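You operate a simulated robot arm through the tools that you are given. There is no shell and no other tool. Be economical: measure what you need, move in short steps, check, and stop when the job is done.

Carry out the task below with a simulated robot arm. There is one attempt and no reset: what you move stays moved.

Task
Run both jaws down, then wind both clamps snug on the blue-tipped batten.
Fine: the two clamps standing at the board's edge. The batten ends flat. Snug shows green; no dents. Leave the other clamps and pads.

It is judged by the outcome, as a careful person would: the job done as asked, and still so three seconds after it is handed in. It fails if anything else is knocked over, pushed out of place, dropped, spilled or broken.

Robot
A 6-joint arm with a two-finger gripper on a trunk, on a base that drives. Base frame: it is fixed to the floor where the robot stands at the start and does not move with it; the origin is under the middle of the robot, x ahead of it, y to its left, z up. Units: m, degrees, N and s.
Its first joint turns from -166.0 to 166.0 degrees. Places, roughly: blue-tipped batten (12x4x2 cm) [0.7, 0.4, 0.9]; brown pad [-2, 3, 0.75]; brown pad (5x5x2 cm) [-2.6, 5, 0.8]; c-clamp [-2.5, 5, 0.75]; orange-handled clamp [-2.25, 3, 0.75]; purple-handled clamp [-2.25, 2.5, 0.75]. Payload 2.54 kg.
The tool frame sits at the grasp point between the pads (the TCP): z along the fingers, y along the line on which they close. The tips reach 0.03 m beyond it. The gripper opens to 0.116 m. The gripper's body begins 0.095 m behind the TCP.
Orientation is that of the tool frame in the base frame, as a unit quaternion [w, x, y, z]. With the fingers straight down and closing along the base's y, the tool's x points along the base's -x, its y along +y and its z along -z.

Tools
- The arm moves only by the tool servo_tool. Its arguments are lists of equal length, an entry for each row: "delta_pos": the shift along the tool's x, y, z in units of 40 mm (1.0 is 40 mm), a list of three; "turn": the turn, a rotation vector about the tool's x, y, z in units of 5 degrees (1.0 is 5 degrees), a list of three; "jaw": the closure, from 0 (fully open) to 1 (shut). In form: {"delta_pos": [[dx, dy, dz], ...], "turn": [[ax, ay, az], ...], "jaw": [jaw, ...]}. A call has 1 to 20 rows; each row shifts and turns the commanded pose from where the row before left it, along the tool's axes as they then stand. A call with a number of a shift or a turn outside -1 to 1 is refused whole. A row lasts 0.2 s, in which the tool goes at most 0.05 m and 8.6 degrees; a call with a longer step from one row to the next is refused whole, and so is a gripper value outside its range. Where a pose cannot be reached the arm comes as near as it can. A force on the tool above 40 N (or 10 N above the force at the start of the call, whichever is more), or a blocked arm, ends the call early, and 0.2 s more pass. The fingers move at their own pace (about 0.072 m/s each) and stop on an object; they squeeze with about 33 N. The grip force told is the motor's: it shows also when the fingers shut on nothing. Time passes only in rows, and 0.2 s behind the last, so rows that do not move let the fingers close. It gives the time, the measured TCP pose, the force on the tool (base axes), the opening and the grip force at its end, in the units of the frame above (readings bear some noise), with the torque about the TCP (base axes, N m) and any sound that the robot's microphone picked up.
- Cameras (640 x 400 px; columns grow to the right, rows downward): "scene" is now at [-0.0364, 0.1546, 1.4172]; the picture's right is [0.00, -1.00, 0.00], its down [-0.48, -0.00, -0.87] and it looks along [0.87, 0.00, -0.48] (base axes); focal length 255 px, centre (320, 200). "wrist" rides on the gripper at [0.069, -0.015, -0.122] in the tool frame; the picture's right is [0.21, 0.98, 0.00], its down [-0.83, 0.18, -0.53] and it looks along [-0.52, 0.11, 0.85] (tool axes); focal length 251 px, centre (320, 200).
- grab_frame(camera): a new picture of that camera. It takes no simulated time.
- drive_base(legs): drives the robot by 1 to 6 legs, each [ahead, left, turn to the left] in m, m and degrees, along the robot's own axes; the way and the turn of a leg run together, so that a leg with both is an arc; at most 1.5 m and 180 degrees a leg. The arm and the cameras ride along, it lands a little off, and it stops where it bumps. It gives what a move gives.
- pan_tilt(pan, tilt): turns the head with the scene camera to pan (to the left, within 120 degrees either way) and tilt (down, from -29 to 69), counted from straight ahead of the robot. It gives what a move gives.
- probe_pixels(camera, pixels): for up to 12 pixels [column, row] of the newest picture of that camera ("zoom" is the newest enlarged one), the place [x, y, z] in the base frame of the surface seen there, good to about 0.003 m, but the place of the scene camera against the robot may be out by one fixed shift of up to 0.012 m in any direction. It takes no simulated time.
- inspect(camera, box): a new picture of the part [left, top, right, bottom] of that camera's present view, enlarged. It takes no simulated time.
- job_done(): hands the job in; it is judged then, once.

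Go step by step. Measure first, check grasps and placings, and put right what went wrong. The budget is 80 turns and 68 pictures, counting those below and the enlarged ones. Unless the task says otherwise, let go and move clear before handing in, and close with one line.

The tools are called as name(argument=value, ...) on one line, values as JSON. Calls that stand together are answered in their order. servo_tool: Moves the arm, as the interface text tells. Its arguments: {"type":"object","properties":{"delta_pos":{"type":"array"},"turn":{"type":"array"},"jaw":{"type":"array"}},"required":["delta_pos","turn","jaw"]} The other tools are called the same way: drive_base (legs) drives the base; pan_tilt (pan, tilt) turns the head that bears the scene camera; grab_frame (camera) takes a picture; probe_pixels (camera, pixels) gives the place of the surface under pixels of a picture; inspect (camera, box) takes an enlarged picture of a part of a camera's view; job_done () hands the job in.

At the start:

```text
t: 0.0
tcp_pos: [0.3307, 0.4565, 1.3065]
ee_rot: [0.0, 0.0, 1.0, 0.0]
contact_force: [0.1, -0.8, 0.2]
ft_torque: [0.0, 0.0, 0.02]
finger_gap: 0.1158
finger_force: 0.1
robot x, y, heading: [-0.0011, 0.0031, -0.0]
head pan, tilt: [0.1, 29.0]
```

scene: 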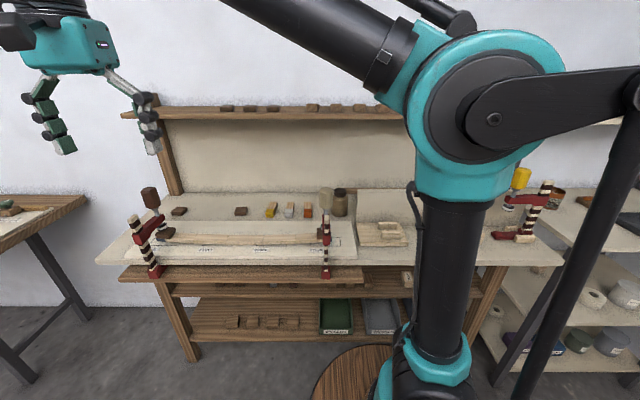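
wrist: 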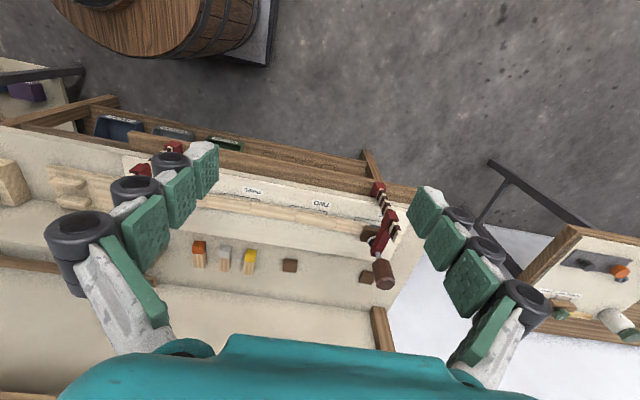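

The scene shows two red clamps at the board's edge, around (150,235) and (325,235), with a batten between them. I'll enlarge both before planning.

inspect(camera="scene", box=[110, 170, 240, 290])

inspect(camera="scene", box=[230, 170, 360, 290])

inspect(camera="wrist", box=[80, 120, 440, 310])

```text
3.33 times, centred on (175, 230) of scene
```

zoom: 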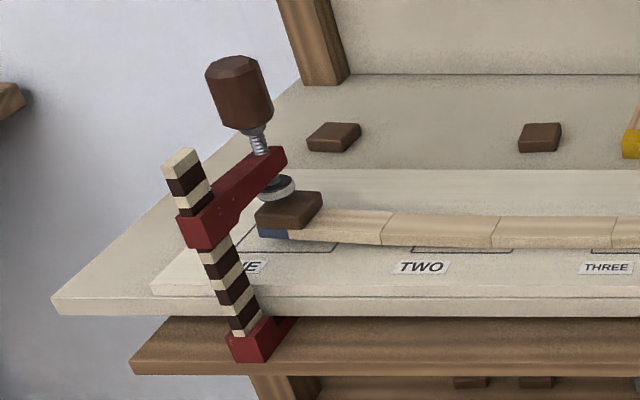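

```text
3.33 times, centred on (295, 230) of scene
```

zoom: 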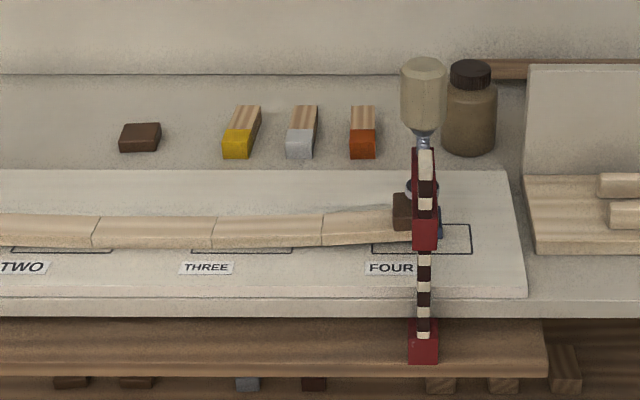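

```text
1.78 times, centred on (260, 215) of wrist
```

zoom: 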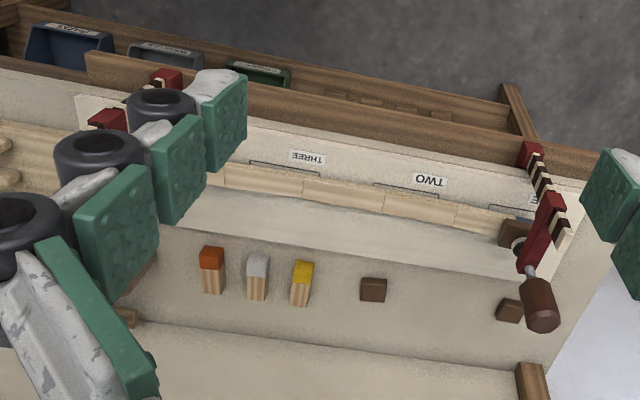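

The batten is a bowed strip with a brown pad on each end, and each clamp has a red sliding jaw with a screw handle. I'll measure them from enlarged pictures.

probe_pixels(camera="scene", pixels=[[148, 192], [155, 204], [146, 219], [166, 217], [165, 227], [168, 231], [163, 241], [190, 238], [147, 240], [152, 270], [200, 250], [200, 239]])

probe_pixels(camera="zoom", pixels=[[208, 250], [256, 260], [304, 270], [380, 195], [430, 200], [512, 235], [525, 243], [540, 225], [545, 205], [540, 300], [538, 320], [530, 155]])

inspect(camera="scene", box=[300, 180, 350, 285])

inspect(camera="scene", box=[125, 180, 215, 250])

```text
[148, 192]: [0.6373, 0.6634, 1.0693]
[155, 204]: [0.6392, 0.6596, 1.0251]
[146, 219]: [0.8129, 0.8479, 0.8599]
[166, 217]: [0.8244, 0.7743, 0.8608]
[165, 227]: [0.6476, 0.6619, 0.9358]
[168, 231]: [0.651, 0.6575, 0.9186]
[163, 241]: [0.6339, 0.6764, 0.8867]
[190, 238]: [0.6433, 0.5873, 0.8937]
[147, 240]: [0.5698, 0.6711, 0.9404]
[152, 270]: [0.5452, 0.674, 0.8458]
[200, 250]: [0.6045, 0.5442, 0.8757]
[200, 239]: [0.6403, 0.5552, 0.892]
```

```text
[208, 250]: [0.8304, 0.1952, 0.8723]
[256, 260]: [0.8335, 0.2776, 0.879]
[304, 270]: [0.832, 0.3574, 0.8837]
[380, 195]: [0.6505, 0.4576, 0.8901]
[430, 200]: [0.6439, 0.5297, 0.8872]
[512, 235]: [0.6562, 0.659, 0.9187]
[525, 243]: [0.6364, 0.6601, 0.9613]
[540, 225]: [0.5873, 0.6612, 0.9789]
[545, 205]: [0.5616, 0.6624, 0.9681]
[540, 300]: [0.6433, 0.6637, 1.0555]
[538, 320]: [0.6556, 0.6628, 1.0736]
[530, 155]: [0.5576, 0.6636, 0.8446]
```

```text
3.81 times, centred on (325, 232) of scene
```

zoom: 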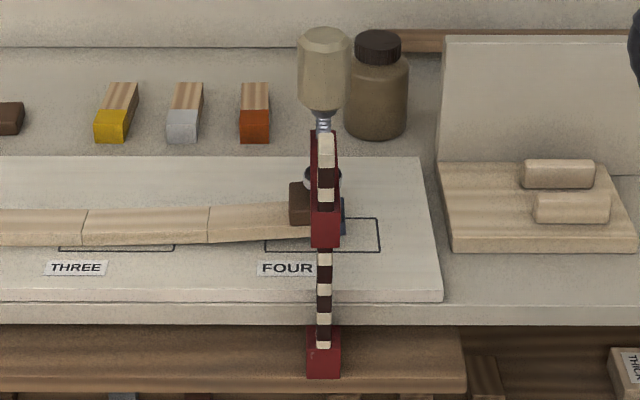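

```text
5.71 times, centred on (170, 215) of scene
```

zoom: 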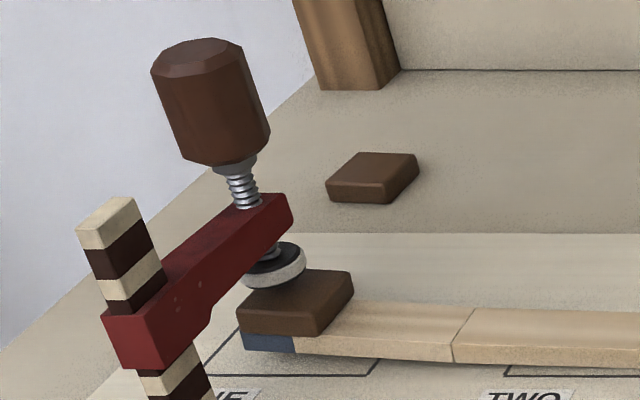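

The left clamp's screw axis is near (0.64, 0.662), with its pad top at about 0.919. I'll probe the left details in this zoom, then the right clamp through the scene picture.

probe_pixels(camera="zoom", pixels=[[210, 50], [165, 120], [262, 110], [215, 150], [245, 195], [270, 205], [290, 275], [310, 290], [270, 320], [265, 342], [320, 345], [110, 215]])

probe_pixels(camera="scene", pixels=[[325, 190], [325, 200], [321, 199], [325, 210], [318, 228], [318, 235], [329, 238], [325, 217], [325, 240], [325, 275], [310, 238], [311, 246]])

grab_frame(camera="scene")

```text
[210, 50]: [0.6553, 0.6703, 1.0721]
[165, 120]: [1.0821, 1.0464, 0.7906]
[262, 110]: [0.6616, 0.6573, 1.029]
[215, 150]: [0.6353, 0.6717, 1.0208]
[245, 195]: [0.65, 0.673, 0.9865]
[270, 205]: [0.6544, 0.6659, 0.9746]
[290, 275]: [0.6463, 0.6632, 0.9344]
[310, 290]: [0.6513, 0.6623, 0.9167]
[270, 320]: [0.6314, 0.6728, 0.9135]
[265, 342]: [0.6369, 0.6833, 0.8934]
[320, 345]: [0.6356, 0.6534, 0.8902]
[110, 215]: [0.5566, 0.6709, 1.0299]
```

```text
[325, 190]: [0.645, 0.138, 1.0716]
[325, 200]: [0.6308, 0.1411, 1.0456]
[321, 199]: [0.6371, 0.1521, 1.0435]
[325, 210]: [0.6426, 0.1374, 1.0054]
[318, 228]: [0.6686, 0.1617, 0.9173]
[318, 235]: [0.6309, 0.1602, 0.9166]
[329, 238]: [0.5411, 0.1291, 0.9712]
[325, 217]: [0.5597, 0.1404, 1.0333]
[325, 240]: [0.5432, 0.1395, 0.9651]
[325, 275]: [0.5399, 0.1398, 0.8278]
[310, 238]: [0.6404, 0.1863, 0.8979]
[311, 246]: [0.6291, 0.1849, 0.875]
```

```text
60 pictures are left
```

scene: 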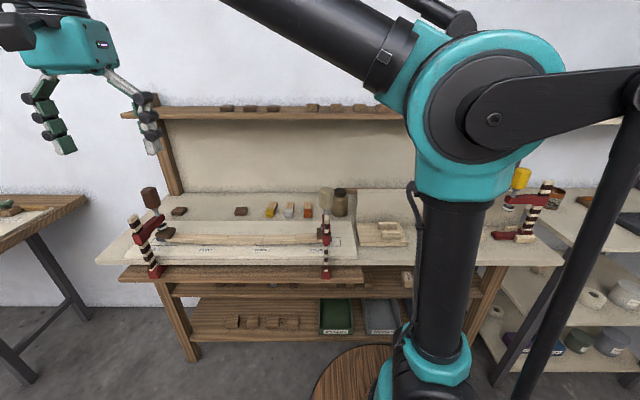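

Handles sit at about (0.645, 0.662, 1.045) on the left and (0.645, 0.14, 1.045) on the right. I'll move above the left handle and look with the wrist camera.

servo_tool(delta_pos=[[-0.79, 0.515, 0.25], [-0.79, 0.515, 0.25], [-0.79, 0.515, 0.25], [-0.79, 0.515, 0.25], [-0.79, 0.515, 0.25], [-0.79, 0.515, 0.25], [-0.79, 0.515, 0.25], [-0.79, 0.515, 0.25], [-0.79, 0.515, 0.25], [-0.79, 0.515, 0.25], [0, 0, 0], [0, 0, 0]], turn=[[0, 0, 0], [0, 0, 0], [0, 0, 0], [0, 0, 0], [0, 0, 0], [0, 0, 0], [0, 0, 0], [0, 0, 0], [0, 0, 0], [0, 0, 0], [0, 0, 0], [0, 0, 0]], jaw=[0, 0, 0, 0, 0, 0, 0, 0, 0, 0, 0, 0])

grab_frame(camera="wrist")

grab_frame(camera="scene")

```text
t: 2.6
tcp_pos: [0.6218, 0.6273, 1.1816]
ee_rot: [0.0, -0.001, 1.0, -0.001]
contact_force: [0.1, 0.6, 0.2]
ft_torque: [0.02, 0.0, 0.01]
finger_gap: 0.1161
finger_force: 0.1
out of reach, approached as far as the arm can: row 8, 9, 10
robot x, y, heading: [0.0013, 0.0034, -0.1]
head pan, tilt: [0.1, 29.0]
```

```text
59 pictures are left
```

wrist: 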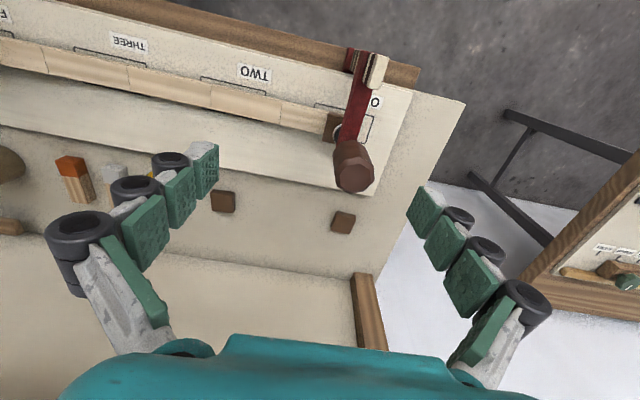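

```text
58 pictures are left
```

scene: 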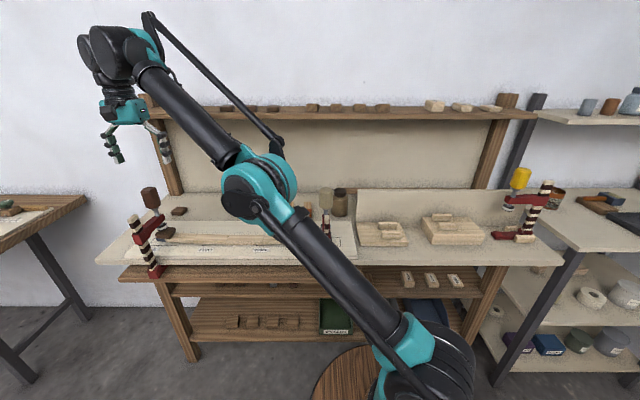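

The arm falls short at this height, so I'll use one base position that reaches both handles: about (-0.145, 0.40), 0.83 m from each. First I'll check that the floor to the left and behind is clear.

pan_tilt(pan=80, tilt=50)

grab_frame(camera="scene")

```text
t: 4.1
tcp_pos: [0.6216, 0.6272, 1.1825]
ee_rot: [0.0, 0.0, 1.0, 0.001]
contact_force: [0.1, 0.1, -0.3]
ft_torque: [0.02, 0.02, 0.02]
finger_gap: 0.1158
finger_force: 0.1
robot x, y, heading: [0.0012, 0.0022, 0.1]
head pan, tilt: [80.0, 50.0]
```

```text
57 pictures are left
```

scene: 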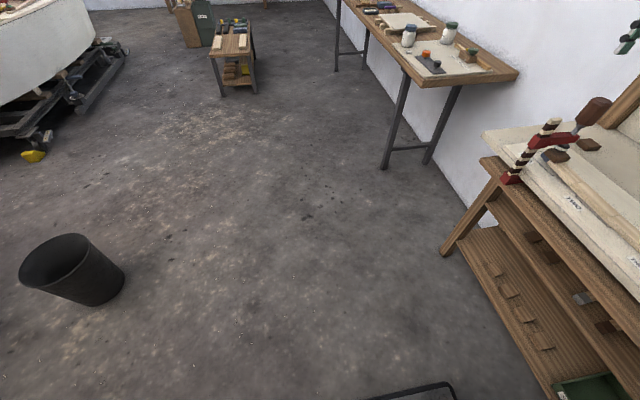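

The floor to the left is clear except for a bin at (72,270). I'll check where the bin stands.

probe_pixels(camera="scene", pixels=[[110, 295], [80, 305], [420, 390], [445, 250]])

```text
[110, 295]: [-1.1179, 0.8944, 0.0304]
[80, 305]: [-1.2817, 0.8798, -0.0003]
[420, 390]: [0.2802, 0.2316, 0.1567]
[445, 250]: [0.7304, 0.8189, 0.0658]
```

The bin is about 1 m from the new spot, so the way is clear. I'll drive back, then left, and turn the head to face the bench.

drive_base(legs=[[-0.146, 0, 0], [0, 0.398, 0]])

pan_tilt(pan=0, tilt=29)

```text
t: 7.6
tcp_pos: [0.4758, 1.0239, 1.1818]
ee_rot: [0.0, 0.001, 1.0, 0.0]
contact_force: [0.6, -1.1, -0.5]
ft_torque: [0.0, 0.01, 0.02]
finger_gap: 0.116
finger_force: 0.1
robot x, y, heading: [-0.1477, 0.3997, -0.5]
head pan, tilt: [80.0, 50.0]
```

```text
t: 9.1
tcp_pos: [0.4753, 1.0226, 1.1802]
ee_rot: [0.001, 0.001, 1.0, 0.0]
contact_force: [-0.8, -0.4, 0.0]
ft_torque: [-0.01, -0.02, 0.0]
finger_gap: 0.116
finger_force: 0.1
robot x, y, heading: [-0.1472, 0.3983, -0.0]
head pan, tilt: [0.0, 29.0]
```

The base landed at (-0.147, 0.398). Next I'll bring the tool over the left handle.

servo_tool(delta_pos=[[-0.432, -0.9, 0], [-0.432, -0.9, 0], [-0.432, -0.9, 0], [-0.432, -0.9, 0], [-0.432, -0.9, 0], [-0.432, -0.9, 0], [-0.432, -0.9, 0], [-0.432, -0.9, 0], [-0.432, -0.9, 0], [-0.432, -0.9, 0], [0, 0, 0], [0, 0, 0]], turn=[[0, 0, 0], [0, 0, 0], [0, 0, 0], [0, 0, 0], [0, 0, 0], [0, 0, 0], [0, 0, 0], [0, 0, 0], [0, 0, 0], [0, 0, 0], [0, 0, 0], [0, 0, 0]], jaw=[0, 0, 0, 0, 0, 0, 0, 0, 0, 0, 0, 0])

grab_frame(camera="wrist")

grab_frame(camera="scene")

```text
t: 11.7
tcp_pos: [0.649, 0.6634, 1.1828]
ee_rot: [0.001, 0.001, 1.0, 0.001]
contact_force: [-0.3, -0.1, -0.6]
ft_torque: [0.0, 0.01, 0.0]
finger_gap: 0.116
finger_force: 0.0
robot x, y, heading: [-0.1486, 0.3989, -0.1]
head pan, tilt: [0.0, 29.0]
```

```text
56 pictures are left
```

wrist: 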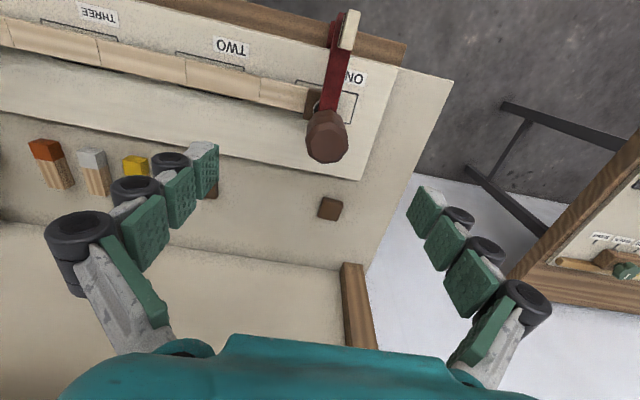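

```text
55 pictures are left
```

scene: 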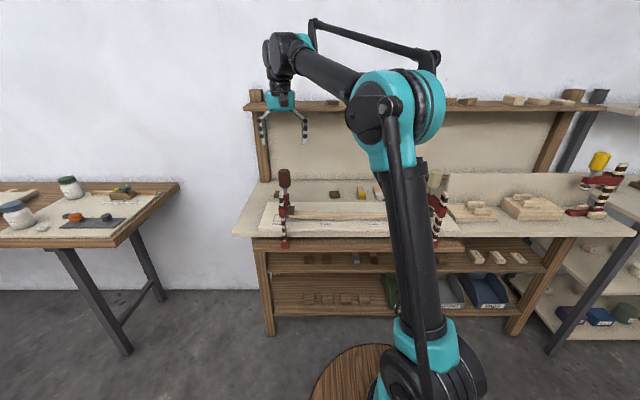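

The wrist picture shows the left handle's top at about (327,143). I'll probe it for the exact axis.

inspect(camera="wrist", box=[270, 60, 390, 180])

probe_pixels(camera="wrist", pixels=[[327, 143], [308, 140], [345, 146], [327, 158], [330, 118], [332, 90], [349, 25], [341, 85], [312, 100], [340, 40], [306, 93], [285, 98]])

```text
3.33 times, centred on (330, 120) of wrist
```

zoom: 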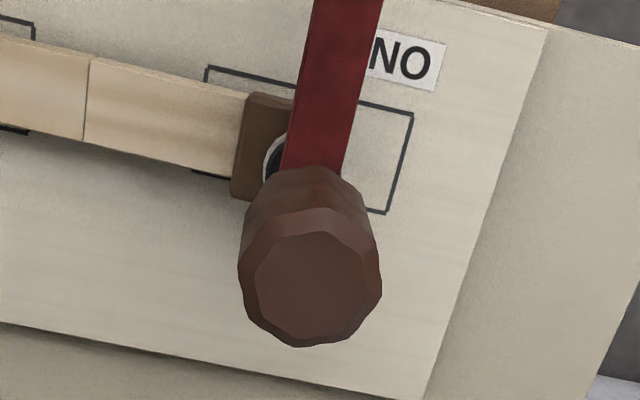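

```text
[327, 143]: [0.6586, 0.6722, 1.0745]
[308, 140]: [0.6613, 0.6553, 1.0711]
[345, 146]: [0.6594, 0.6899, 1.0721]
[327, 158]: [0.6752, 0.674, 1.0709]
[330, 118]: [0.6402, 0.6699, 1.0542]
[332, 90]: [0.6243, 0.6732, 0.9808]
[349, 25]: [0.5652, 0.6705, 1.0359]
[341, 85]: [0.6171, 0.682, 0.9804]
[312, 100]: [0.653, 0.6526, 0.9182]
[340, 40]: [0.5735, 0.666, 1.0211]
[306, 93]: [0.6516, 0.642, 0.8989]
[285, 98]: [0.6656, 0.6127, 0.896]
```

The left handle axis is at (0.659, 0.6725) with its top at 1.0745. I'll centre on it, descend to z≈1.05 with the fingers open, and close.

servo_tool(delta_pos=[[-0.25, 0.23, 0], [0, 0, 0.6], [0, 0, 0.6], [0, 0, 0.6], [0, 0, 0.6], [0, 0, 0.6], [0, 0, 0.33], [0, 0, 0], [0, 0, 0]], turn=[[0, 0, 0], [0, 0, 0], [0, 0, 0], [0, 0, 0], [0, 0, 0], [0, 0, 0], [0, 0, 0], [0, 0, 0], [0, 0, 0]], jaw=[0, 0, 0, 0, 0, 0, 0, 0, 0])

grab_frame(camera="wrist")

inspect(camera="scene", box=[235, 120, 335, 260])

```text
t: 13.7
tcp_pos: [0.6581, 0.6722, 1.0493]
ee_rot: [0.001, 0.002, 1.0, 0.0]
contact_force: [0.4, 0.4, 0.6]
ft_torque: [-0.02, 0.03, 0.0]
finger_gap: 0.1162
finger_force: 0.1
robot x, y, heading: [-0.147, 0.3984, 0.1]
head pan, tilt: [0.0, 29.0]
```

```text
53 pictures are left
```

wrist: 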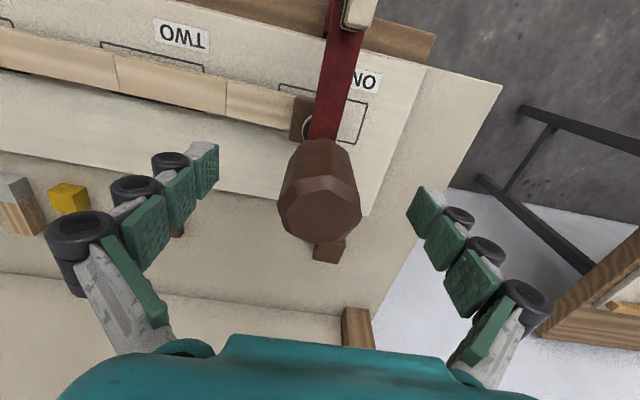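

```text
2.86 times, centred on (285, 190) of scene
```

zoom: 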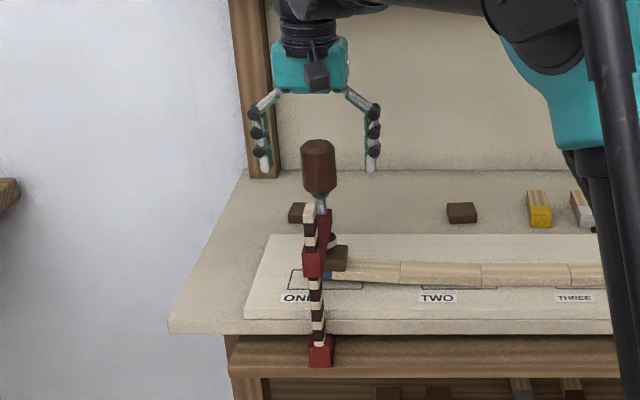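

The fingertips look higher on the handle than expected. I'll probe the fingertips and the handle in both pictures before closing.

probe_pixels(camera="zoom", pixels=[[265, 168], [372, 168], [318, 148], [318, 185], [259, 153], [374, 153], [320, 205]])

probe_pixels(camera="wrist", pixels=[[208, 148], [207, 185], [415, 200], [436, 225], [322, 215], [318, 155], [285, 205], [358, 205], [318, 240], [320, 120]])

```text
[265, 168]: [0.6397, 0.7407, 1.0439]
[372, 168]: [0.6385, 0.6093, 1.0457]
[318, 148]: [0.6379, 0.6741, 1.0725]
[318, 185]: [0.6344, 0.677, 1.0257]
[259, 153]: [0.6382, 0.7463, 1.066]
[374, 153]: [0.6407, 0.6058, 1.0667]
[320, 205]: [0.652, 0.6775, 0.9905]
```

```text
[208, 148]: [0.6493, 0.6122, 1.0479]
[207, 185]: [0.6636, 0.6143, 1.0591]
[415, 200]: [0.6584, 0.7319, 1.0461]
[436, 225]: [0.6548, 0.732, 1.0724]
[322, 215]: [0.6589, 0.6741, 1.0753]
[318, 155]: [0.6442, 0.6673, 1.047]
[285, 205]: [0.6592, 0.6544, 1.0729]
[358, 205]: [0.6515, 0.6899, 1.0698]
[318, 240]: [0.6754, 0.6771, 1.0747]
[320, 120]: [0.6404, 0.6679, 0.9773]
```

The tips overlap the upper 3 cm of the handle and there is clear room below. I'll close on it.

servo_tool(delta_pos=[[0, 0, 0], [0, 0, 0], [0, 0, 0], [0, 0, 0], [0, 0, 0]], turn=[[0, 0, 0], [0, 0, 0], [0, 0, 0], [0, 0, 0], [0, 0, 0]], jaw=[0.5, 0.7, 1, 1, 1])

inspect(camera="scene", box=[235, 120, 335, 260])

```text
t: 14.9
tcp_pos: [0.659, 0.6725, 1.0508]
ee_rot: [0.0, 0.002, 1.0, 0.0]
contact_force: [1.0, -0.1, 0.2]
ft_torque: [0.03, -0.03, 0.05]
finger_gap: 0.0408
finger_force: 33.1
robot x, y, heading: [-0.146, 0.3992, -0.2]
head pan, tilt: [0.0, 29.0]
```

```text
2.86 times, centred on (285, 190) of scene
```

zoom: 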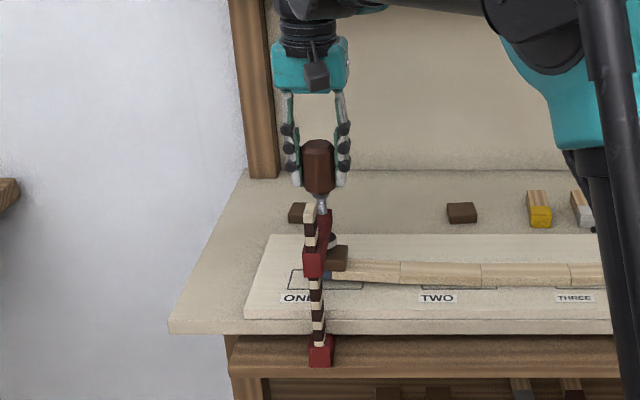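

The grip is good, with a gap of 0.041 m at 33 N. I'll push down gently in 2 mm steps, watching the force.

servo_tool(delta_pos=[[0, 0, 0.05], [0, 0, 0.05], [0, 0, 0.05], [0, 0, 0]], turn=[[0, 0, 0], [0, 0, 0], [0, 0, 0], [0, 0, 0]], jaw=[1, 1, 1, 1])

inspect(camera="scene", box=[260, 185, 320, 260])

```text
t: 15.9
tcp_pos: [0.6585, 0.6731, 1.0426]
ee_rot: [0.0, 0.001, 1.0, 0.0]
contact_force: [2.1, 1.2, 0.4]
ft_torque: [0.0, -0.34, 0.01]
finger_gap: 0.0407
finger_force: 32.6
robot x, y, heading: [-0.1508, 0.3974, -0.1]
head pan, tilt: [0.0, 29.0]
```

```text
5.33 times, centred on (290, 222) of scene
```

zoom: 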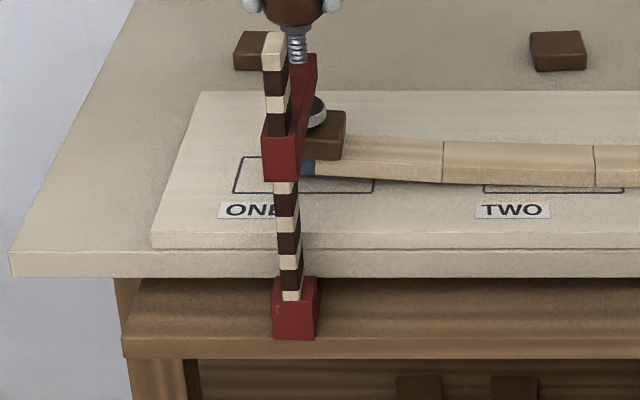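

The tool moved down 6–8 mm with almost no force, so the jaw is sliding. I'll continue in small steps until the foot meets the pad.

servo_tool(delta_pos=[[0, 0, 0.05], [0, 0, 0.05], [0, 0, 0]], turn=[[0, 0, 0], [0, 0, 0], [0, 0, 0]], jaw=[1, 1, 1])

inspect(camera="scene", box=[260, 185, 320, 260])

inspect(camera="wrist", box=[240, 40, 400, 180])

```text
t: 16.7
tcp_pos: [0.6589, 0.6733, 1.0396]
ee_rot: [0.0, 0.002, 1.0, 0.0]
contact_force: [3.0, 0.1, 1.1]
ft_torque: [0.11, -0.37, -0.03]
finger_gap: 0.0411
finger_force: 32.6
robot x, y, heading: [-0.1487, 0.3984, -0.2]
head pan, tilt: [0.0, 29.0]
```

```text
5.33 times, centred on (290, 222) of scene
```

zoom: 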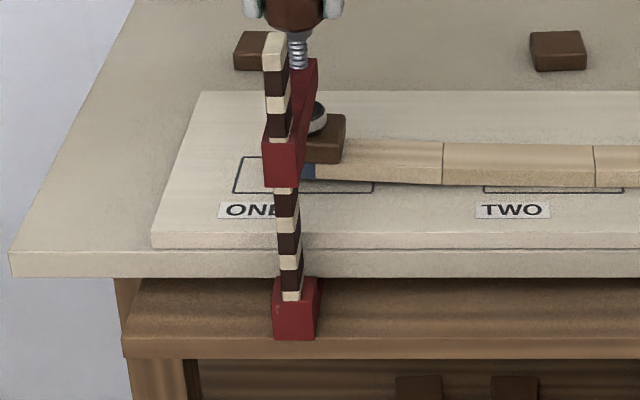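

```text
2.86 times, centred on (320, 110) of wrist
```

zoom: 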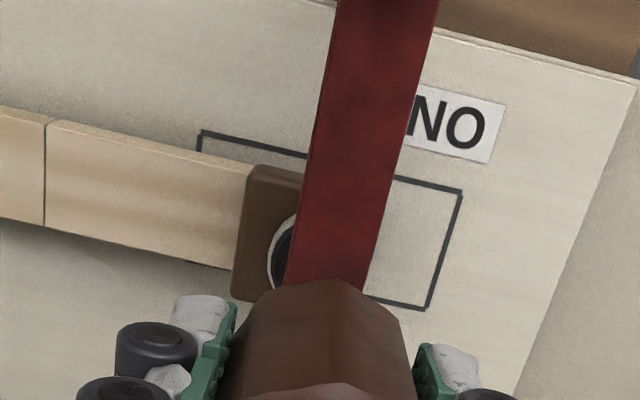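

The foot now touches the pad, and the pad and batten end sank by a hair; the ring is still white. I'll let go, rise, and move to the right clamp.

servo_tool(delta_pos=[[0, 0, 0], [0, 0, 0], [0, 0, 0], [0, 0, -0.8], [0, 0, -0.9], [0, 0, -0.9], [0, 0, -0.9], [0, -0.7, 0], [0, -0.9, 0], [0, -0.9, 0], [0, -0.9, 0], [0, -0.9, 0], [0, -0.9, 0], [0, -0.9, 0], [0, -0.9, 0], [0, -0.9, 0], [0, -0.9, 0], [0, -0.9, 0], [0, -0.9, 0], [0, -0.9, 0]], turn=[[0, 0, 0], [0, 0, 0], [0, 0, 0], [0, 0, 0], [0, 0, 0], [0, 0, 0], [0, 0, 0], [0, 0, 0], [0, 0, 0], [0, 0, 0], [0, 0, 0], [0, 0, 0], [0, 0, 0], [0, 0, 0], [0, 0, 0], [0, 0, 0], [0, 0, 0], [0, 0, 0], [0, 0, 0], [0, 0, 0]], jaw=[0.5, 0, 0, 0, 0, 0, 0, 0, 0, 0, 0, 0, 0, 0, 0, 0, 0, 0, 0, 0])

servo_tool(delta_pos=[[0, -0.9, 0], [0, -0.7, 0], [0, 0, 0], [0, 0, 0]], turn=[[0, 0, 0], [0, 0, 0], [0, 0, 0], [0, 0, 0]], jaw=[0, 0, 0, 0])

grab_frame(camera="wrist")

grab_frame(camera="scene")

```text
t: 20.9
tcp_pos: [0.6573, 0.2114, 1.1793]
ee_rot: [0.0, 0.002, 1.0, 0.0]
contact_force: [-0.4, 0.6, 1.6]
ft_torque: [-0.06, 0.03, -0.01]
finger_gap: 0.1159
finger_force: 0.0
robot x, y, heading: [-0.1465, 0.3986, -0.1]
head pan, tilt: [0.0, 29.0]
```

```text
t: 21.9
tcp_pos: [0.6564, 0.1483, 1.1783]
ee_rot: [0.0, 0.002, 1.0, 0.0]
contact_force: [-0.5, 1.3, 0.1]
ft_torque: [-0.04, -0.01, 0.01]
finger_gap: 0.116
finger_force: 0.1
robot x, y, heading: [-0.1505, 0.3945, -0.1]
head pan, tilt: [0.0, 29.0]
```

```text
47 pictures are left
```

wrist: 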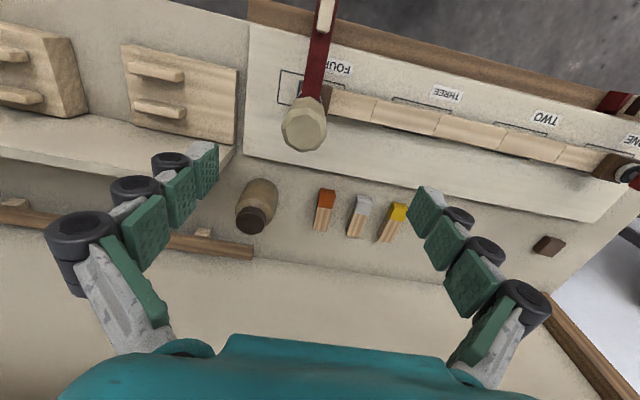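

```text
46 pictures are left
```

scene: 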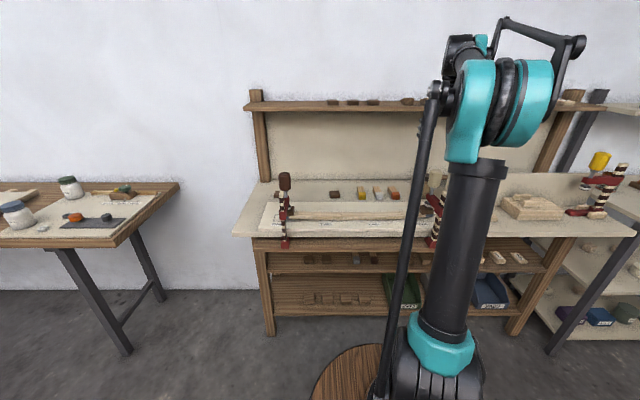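

The wrist picture shows the right handle's top at (303,130). I'll probe it and check how the left clamp is holding.

probe_pixels(camera="wrist", pixels=[[303, 130], [285, 127], [321, 133], [301, 146], [303, 105], [318, 60], [325, 15], [330, 95], [297, 100], [345, 105], [258, 210]])

inspect(camera="scene", box=[250, 165, 330, 255])

inspect(camera="scene", box=[390, 165, 470, 255])

```text
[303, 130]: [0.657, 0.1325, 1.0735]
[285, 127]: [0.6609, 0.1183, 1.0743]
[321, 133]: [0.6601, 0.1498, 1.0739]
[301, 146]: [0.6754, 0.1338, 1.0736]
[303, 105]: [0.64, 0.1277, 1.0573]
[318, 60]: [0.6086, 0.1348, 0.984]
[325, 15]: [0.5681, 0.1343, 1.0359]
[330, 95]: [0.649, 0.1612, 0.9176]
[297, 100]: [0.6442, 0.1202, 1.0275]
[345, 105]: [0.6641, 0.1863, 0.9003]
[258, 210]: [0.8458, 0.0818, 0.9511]
```

```text
4.44 times, centred on (290, 210) of scene
```

zoom: 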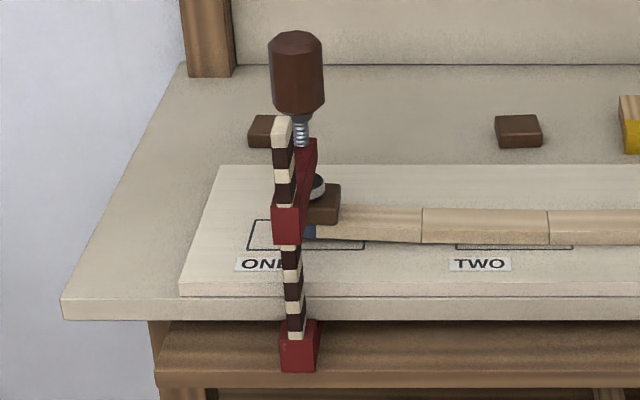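

```text
4.44 times, centred on (430, 210) of scene
```

zoom: 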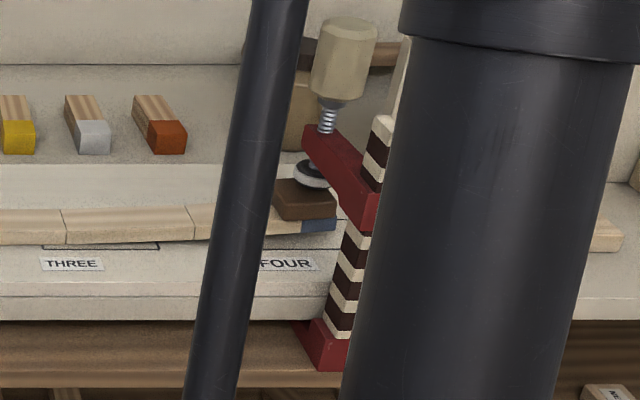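

The right handle axis is at (0.659, 0.1335). I'll centre, descend, grip and push down as on the left.

servo_tool(delta_pos=[[-0.06, -0.37, 0], [0, 0, 0.6], [0, 0, 0.6], [0, 0, 0.6], [0, 0, 0.6], [0, 0, 0.6], [0, 0, 0.2], [0, 0, 0], [0, 0, 0], [0, 0, 0], [0, 0, 0], [0, 0, 0], [0, 0, 0]], turn=[[0, 0, 0], [0, 0, 0], [0, 0, 0], [0, 0, 0], [0, 0, 0], [0, 0, 0], [0, 0, 0], [0, 0, 0], [0, 0, 0], [0, 0, 0], [0, 0, 0], [0, 0, 0], [0, 0, 0]], jaw=[0, 0, 0, 0, 0, 0, 0, 0, 0.5, 0.7, 1, 1, 1])

servo_tool(delta_pos=[[0, 0, 0.05], [0, 0, 0.05], [0, 0, 0.05], [0, 0, 0.05], [0, 0, 0]], turn=[[0, 0, 0], [0, 0, 0], [0, 0, 0], [0, 0, 0], [0, 0, 0]], jaw=[1, 1, 1, 1, 1])

inspect(camera="scene", box=[390, 165, 470, 255])

```text
t: 24.7
tcp_pos: [0.6594, 0.1317, 1.0497]
ee_rot: [0.0, 0.001, 1.0, -0.001]
contact_force: [0.9, 0.3, -1.0]
ft_torque: [-0.04, -0.02, -0.01]
finger_gap: 0.0406
finger_force: 33.2
robot x, y, heading: [-0.1511, 0.3995, -0.0]
head pan, tilt: [0.0, 29.0]
```

```text
t: 25.9
tcp_pos: [0.6582, 0.1321, 1.0431]
ee_rot: [0.001, 0.002, 1.0, 0.001]
contact_force: [2.8, 1.9, -0.1]
ft_torque: [-0.01, -0.27, 0.02]
finger_gap: 0.0409
finger_force: 33.3
robot x, y, heading: [-0.1476, 0.3993, -0.1]
head pan, tilt: [0.0, 29.0]
```

```text
4.44 times, centred on (430, 210) of scene
```

zoom: 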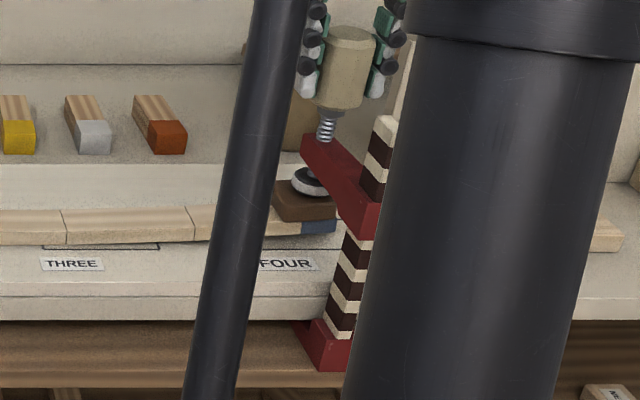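

The foot is now nearly on the pad at (310,185). I'll push another 2–3 mm and check.

servo_tool(delta_pos=[[0, 0, 0.05], [0, 0, 0.03], [0, 0, 0]], turn=[[0, 0, 0], [0, 0, 0], [0, 0, 0]], jaw=[1, 1, 1])

inspect(camera="scene", box=[415, 180, 465, 240])

inspect(camera="wrist", box=[240, 40, 400, 180])

```text
t: 26.7
tcp_pos: [0.6599, 0.1334, 1.0398]
ee_rot: [0.0, 0.002, 1.0, 0.0]
contact_force: [2.4, 0.7, 1.6]
ft_torque: [-0.01, -0.24, -0.01]
finger_gap: 0.0407
finger_force: 33.0
robot x, y, heading: [-0.1473, 0.4029, -0.1]
head pan, tilt: [0.0, 29.0]
```

```text
6.67 times, centred on (440, 210) of scene
```

zoom: 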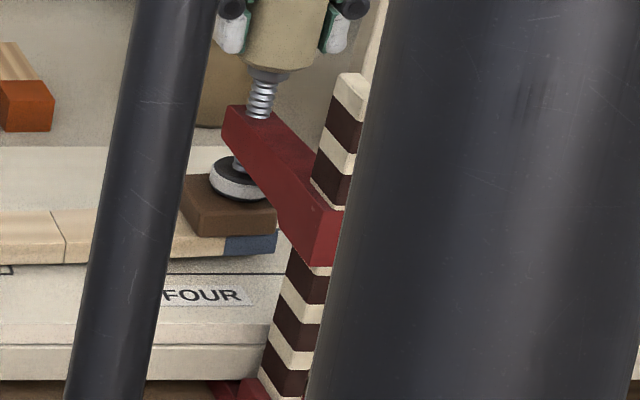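

```text
2.86 times, centred on (320, 110) of wrist
```

zoom: 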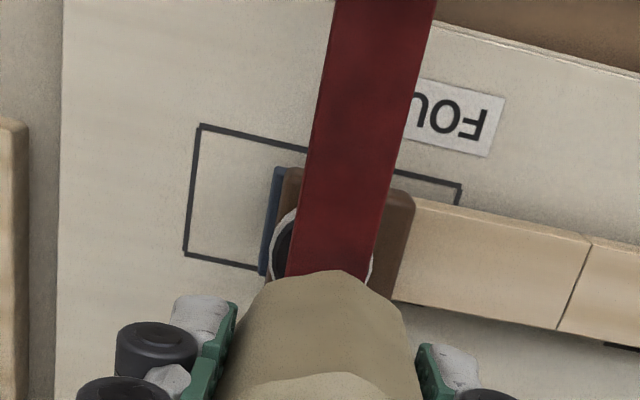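

Foot and pad now touch on the right, so both jaws are down. I'll start winding the right screw clockwise (seen from above) by 60°, watching torque and sound.

servo_tool(delta_pos=[[0, 0, 0.001], [0, 0, 0.001], [0, 0, 0.001], [0, 0, 0.001], [0, 0, 0.001], [0, 0, 0.001], [0, 0, 0.001], [0, 0, 0.001], [0, 0, 0.001], [0, 0, 0.001], [0, 0, 0.001], [0, 0, 0.001], [0, 0, 0]], turn=[[0, 0, 1], [0, 0, 1], [0, 0, 1], [0, 0, 1], [0, 0, 1], [0, 0, 1], [0, 0, 1], [0, 0, 1], [0, 0, 1], [0, 0, 1], [0, 0, 1], [0, 0, 1], [0, 0, 0]], jaw=[1, 1, 1, 1, 1, 1, 1, 1, 1, 1, 1, 1, 1])

inspect(camera="scene", box=[415, 180, 465, 240])

```text
t: 29.5
tcp_pos: [0.6587, 0.1327, 1.0397]
ee_rot: [0.0, 0.502, 0.865, 0.0]
contact_force: [-1.1, -0.5, 0.2]
ft_torque: [-0.04, -0.06, -0.01]
finger_gap: 0.0409
finger_force: 33.0
robot x, y, heading: [-0.1513, 0.3966, -0.2]
head pan, tilt: [0.0, 29.0]
```

```text
6.67 times, centred on (440, 210) of scene
```

zoom: 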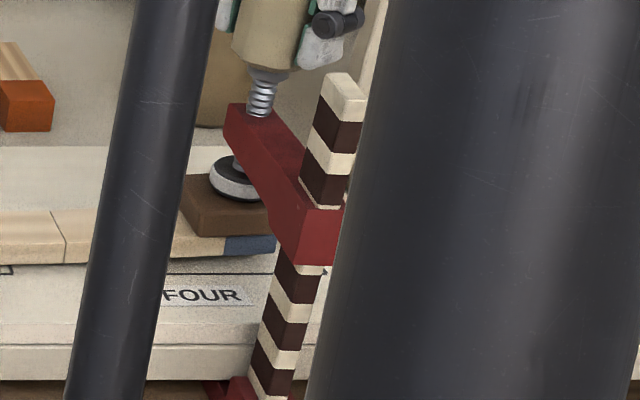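

The bar looks slightly shifted to the left in the picture, so the clamp may be swinging with the screw. I'll measure that.

probe_pixels(camera="zoom", pixels=[[342, 85], [320, 235], [290, 300], [310, 180], [265, 30], [265, 190], [230, 220], [250, 243], [260, 125], [235, 395]])

grab_frame(camera="wrist")

```text
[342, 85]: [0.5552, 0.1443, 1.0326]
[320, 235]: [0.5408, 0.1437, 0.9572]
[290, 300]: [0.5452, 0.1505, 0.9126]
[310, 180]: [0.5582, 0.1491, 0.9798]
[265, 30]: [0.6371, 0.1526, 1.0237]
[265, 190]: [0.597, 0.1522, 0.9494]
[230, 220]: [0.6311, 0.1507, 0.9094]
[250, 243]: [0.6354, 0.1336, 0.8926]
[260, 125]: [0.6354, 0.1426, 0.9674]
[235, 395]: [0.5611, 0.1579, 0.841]
```

```text
39 pictures are left
```

wrist: 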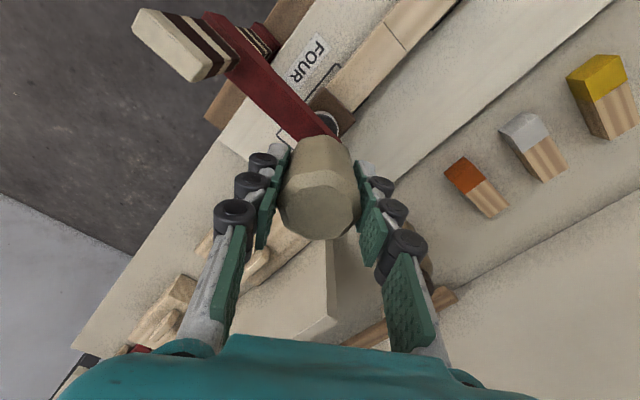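

I'll probe the bar in this wrist view and compare it with the earlier (0.568, 0.134).

probe_pixels(camera="wrist", pixels=[[165, 45], [270, 80], [300, 115], [250, 65], [310, 190], [330, 125], [340, 100], [315, 45]])

```text
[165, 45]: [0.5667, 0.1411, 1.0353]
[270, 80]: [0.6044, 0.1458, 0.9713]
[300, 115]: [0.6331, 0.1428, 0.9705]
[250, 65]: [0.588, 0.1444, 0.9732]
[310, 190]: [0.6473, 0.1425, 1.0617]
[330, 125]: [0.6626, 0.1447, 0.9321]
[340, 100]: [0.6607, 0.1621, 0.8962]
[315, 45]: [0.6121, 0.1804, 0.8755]
```

The clamp has swung only a few mm (about 4°) while unloaded. I'll press the jaw 1.5 mm further so the foot is loaded and holds it, and look again.

servo_tool(delta_pos=[[0, 0, 0.02], [0, 0, 0.02], [0, 0, 0]], turn=[[0, 0, 0], [0, 0, 0], [0, 0, 0]], jaw=[1, 1, 1])

inspect(camera="scene", box=[415, 180, 465, 240])

```text
t: 30.3
tcp_pos: [0.6584, 0.1329, 1.0372]
ee_rot: [0.0, 0.501, 0.865, 0.001]
contact_force: [1.9, -0.1, 1.1]
ft_torque: [0.02, -0.16, 0.0]
finger_gap: 0.0407
finger_force: 32.9
robot x, y, heading: [-0.1485, 0.4017, -0.1]
head pan, tilt: [0.0, 29.0]
```

```text
6.67 times, centred on (440, 210) of scene
```

zoom: 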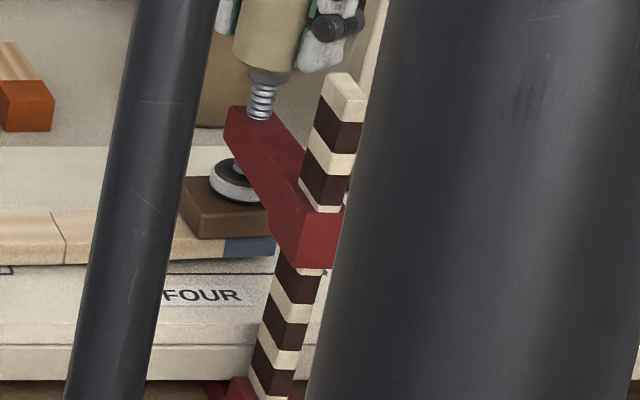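

The pad lowered another 1.5 mm with little force. I'll keep winding the right screw by 80°.

servo_tool(delta_pos=[[0, 0, 0.001], [0, 0, 0.001], [0, 0, 0.001], [0, 0, 0.001], [0, 0, 0.001], [0, 0, 0.001], [0, 0, 0.001], [0, 0, 0.001], [0, 0, 0.001], [0, 0, 0.001], [0, 0, 0.001], [0, 0, 0.001], [0, 0, 0.001], [0, 0, 0.001], [0, 0, 0.001], [0, 0, 0.001], [0, 0, 0]], turn=[[0, 0, 1], [0, 0, 1], [0, 0, 1], [0, 0, 1], [0, 0, 1], [0, 0, 1], [0, 0, 1], [0, 0, 1], [0, 0, 1], [0, 0, 1], [0, 0, 1], [0, 0, 1], [0, 0, 1], [0, 0, 1], [0, 0, 1], [0, 0, 1], [0, 0, 0]], jaw=[1, 1, 1, 1, 1, 1, 1, 1, 1, 1, 1, 1, 1, 1, 1, 1, 1])

inspect(camera="scene", box=[415, 180, 465, 240])

```text
t: 33.9
tcp_pos: [0.6584, 0.1338, 1.0373]
ee_rot: [0.001, 0.94, 0.341, 0.0]
contact_force: [0.9, 0.0, 1.9]
ft_torque: [0.06, 0.07, -0.01]
finger_gap: 0.041
finger_force: 33.0
robot x, y, heading: [-0.1497, 0.3993, -0.2]
head pan, tilt: [0.0, 29.0]
```

```text
6.67 times, centred on (440, 210) of scene
```

zoom: 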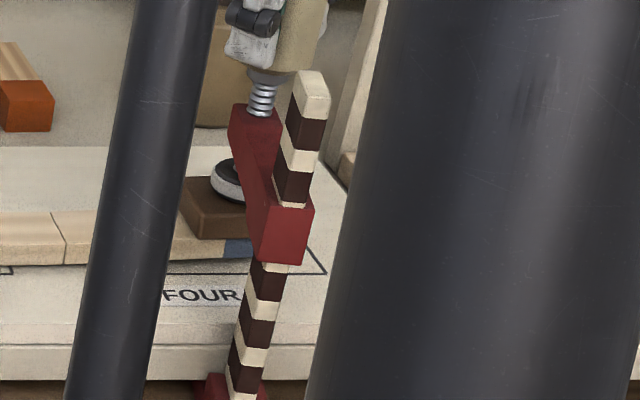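

The clamp body is swinging with the screw because it isn't loaded enough to stay put. I'll reverse the turn with the grip held, which should bring the clamp back straight, then run the jaw down firmly before winding.

servo_tool(delta_pos=[[0, 0, 0], [0, 0, 0], [0, 0, 0], [0, 0, 0], [0, 0, 0], [0, 0, 0], [0, 0, 0], [0, 0, 0], [0, 0, 0], [0, 0, 0], [0, 0, 0], [0, 0, 0], [0, 0, 0], [0, 0, 0], [0, 0, 0], [0, 0, 0]], turn=[[0, 0, -1], [0, 0, -1], [0, 0, -1], [0, 0, -1], [0, 0, -1], [0, 0, -1], [0, 0, -1], [0, 0, -1], [0, 0, -1], [0, 0, -1], [0, 0, -1], [0, 0, -1], [0, 0, -1], [0, 0, -1], [0, 0, -1], [0, 0, -1]], jaw=[1, 1, 1, 1, 1, 1, 1, 1, 1, 1, 1, 1, 1, 1, 1, 1])

inspect(camera="scene", box=[415, 180, 465, 240])

```text
t: 37.3
tcp_pos: [0.6587, 0.1334, 1.0382]
ee_rot: [0.0, 0.501, 0.866, 0.0]
contact_force: [0.9, -1.7, 1.8]
ft_torque: [-0.13, 0.12, -0.02]
finger_gap: 0.0406
finger_force: 33.0
robot x, y, heading: [-0.1478, 0.3947, -0.2]
head pan, tilt: [0.0, 29.0]
```

```text
6.67 times, centred on (440, 210) of scene
```

zoom: 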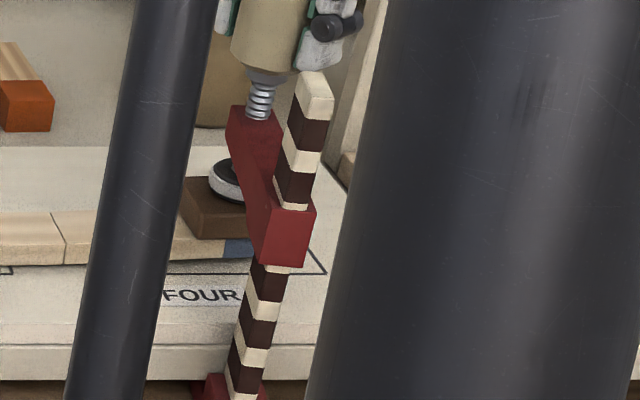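

Reversing freed the screw without swinging the clamp back. I'll run the jaw further down in 1 mm steps until the batten end is seated, so that little winding remains.

servo_tool(delta_pos=[[0, 0, 0.025], [0, 0, 0.025], [0, 0, 0.025], [0, 0, 0]], turn=[[0, 0, 0], [0, 0, 0], [0, 0, 0], [0, 0, 0]], jaw=[1, 1, 1, 1])

inspect(camera="scene", box=[405, 180, 465, 255])

probe_pixels(camera="zoom", pixels=[[330, 60], [340, 165], [310, 190], [280, 210], [290, 225], [275, 250], [310, 315], [300, 345], [360, 225], [150, 190], [250, 245]])

```text
t: 38.3
tcp_pos: [0.6587, 0.1334, 1.035]
ee_rot: [0.0, 0.501, 0.865, 0.0]
contact_force: [3.5, -0.1, 1.8]
ft_torque: [-0.1, -0.24, 0.01]
finger_gap: 0.0409
finger_force: 33.0
robot x, y, heading: [-0.1497, 0.4004, 0.0]
head pan, tilt: [0.0, 29.0]
```

```text
5.33 times, centred on (435, 218) of scene
```

zoom: 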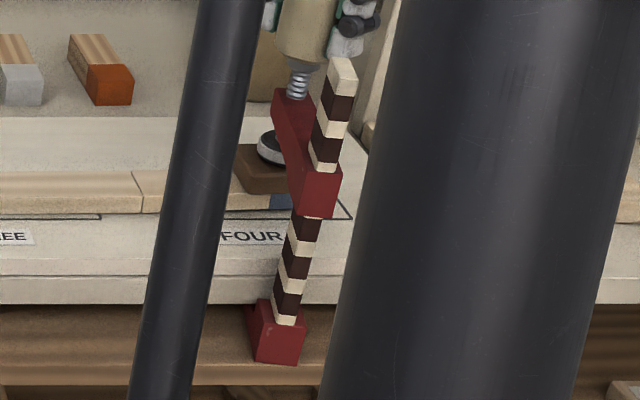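

```text
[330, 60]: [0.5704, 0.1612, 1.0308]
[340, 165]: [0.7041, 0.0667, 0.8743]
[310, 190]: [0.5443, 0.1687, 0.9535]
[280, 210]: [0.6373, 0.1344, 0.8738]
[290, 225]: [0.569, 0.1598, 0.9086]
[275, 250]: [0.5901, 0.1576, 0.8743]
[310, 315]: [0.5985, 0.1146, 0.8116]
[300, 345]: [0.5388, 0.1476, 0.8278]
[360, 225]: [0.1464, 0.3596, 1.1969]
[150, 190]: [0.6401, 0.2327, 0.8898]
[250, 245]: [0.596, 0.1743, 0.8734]
```

The jaw is still moving with only about 2 N. I'll push on until I feel resistance.

servo_tool(delta_pos=[[0, 0, 0.025], [0, 0, 0.025], [0, 0, 0]], turn=[[0, 0, 0], [0, 0, 0], [0, 0, 0]], jaw=[1, 1, 1])

inspect(camera="scene", box=[405, 180, 465, 255])

```text
t: 39.1
tcp_pos: [0.6581, 0.1344, 1.0321]
ee_rot: [0.0, 0.502, 0.865, 0.0]
contact_force: [1.4, -2.0, 2.0]
ft_torque: [-0.2, -0.15, -0.02]
finger_gap: 0.0407
finger_force: 32.8
robot x, y, heading: [-0.1489, 0.3985, -0.3]
head pan, tilt: [0.0, 29.0]
```

```text
5.33 times, centred on (435, 218) of scene
```

zoom: 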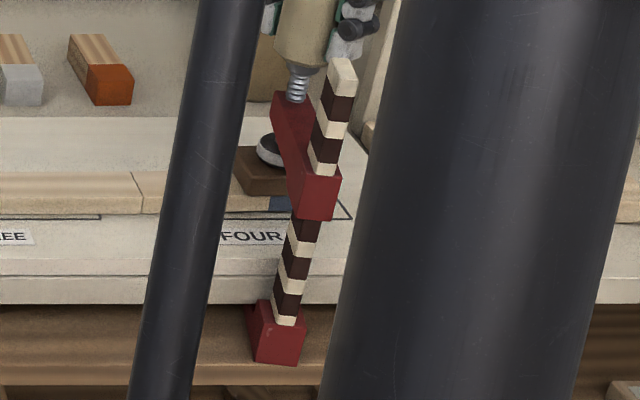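

There is still little resistance. I'll push another 2 mm.

servo_tool(delta_pos=[[0, 0, 0.025], [0, 0, 0.025], [0, 0, 0]], turn=[[0, 0, 0], [0, 0, 0], [0, 0, 0]], jaw=[1, 1, 1])

inspect(camera="scene", box=[425, 190, 455, 230])

```text
t: 39.9
tcp_pos: [0.6573, 0.1336, 1.0295]
ee_rot: [0.0, 0.501, 0.865, 0.001]
contact_force: [2.2, 0.0, 4.4]
ft_torque: [-0.02, -0.06, 0.01]
finger_gap: 0.0409
finger_force: 33.0
robot x, y, heading: [-0.1441, 0.3986, -0.3]
head pan, tilt: [0.0, 29.0]
```

```text
10.00 times, centred on (440, 210) of scene
```

zoom: 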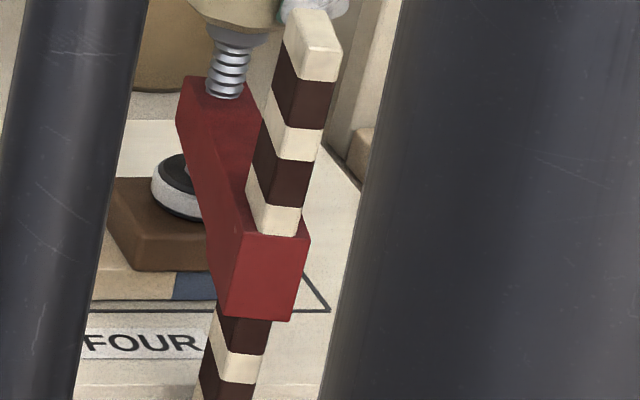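

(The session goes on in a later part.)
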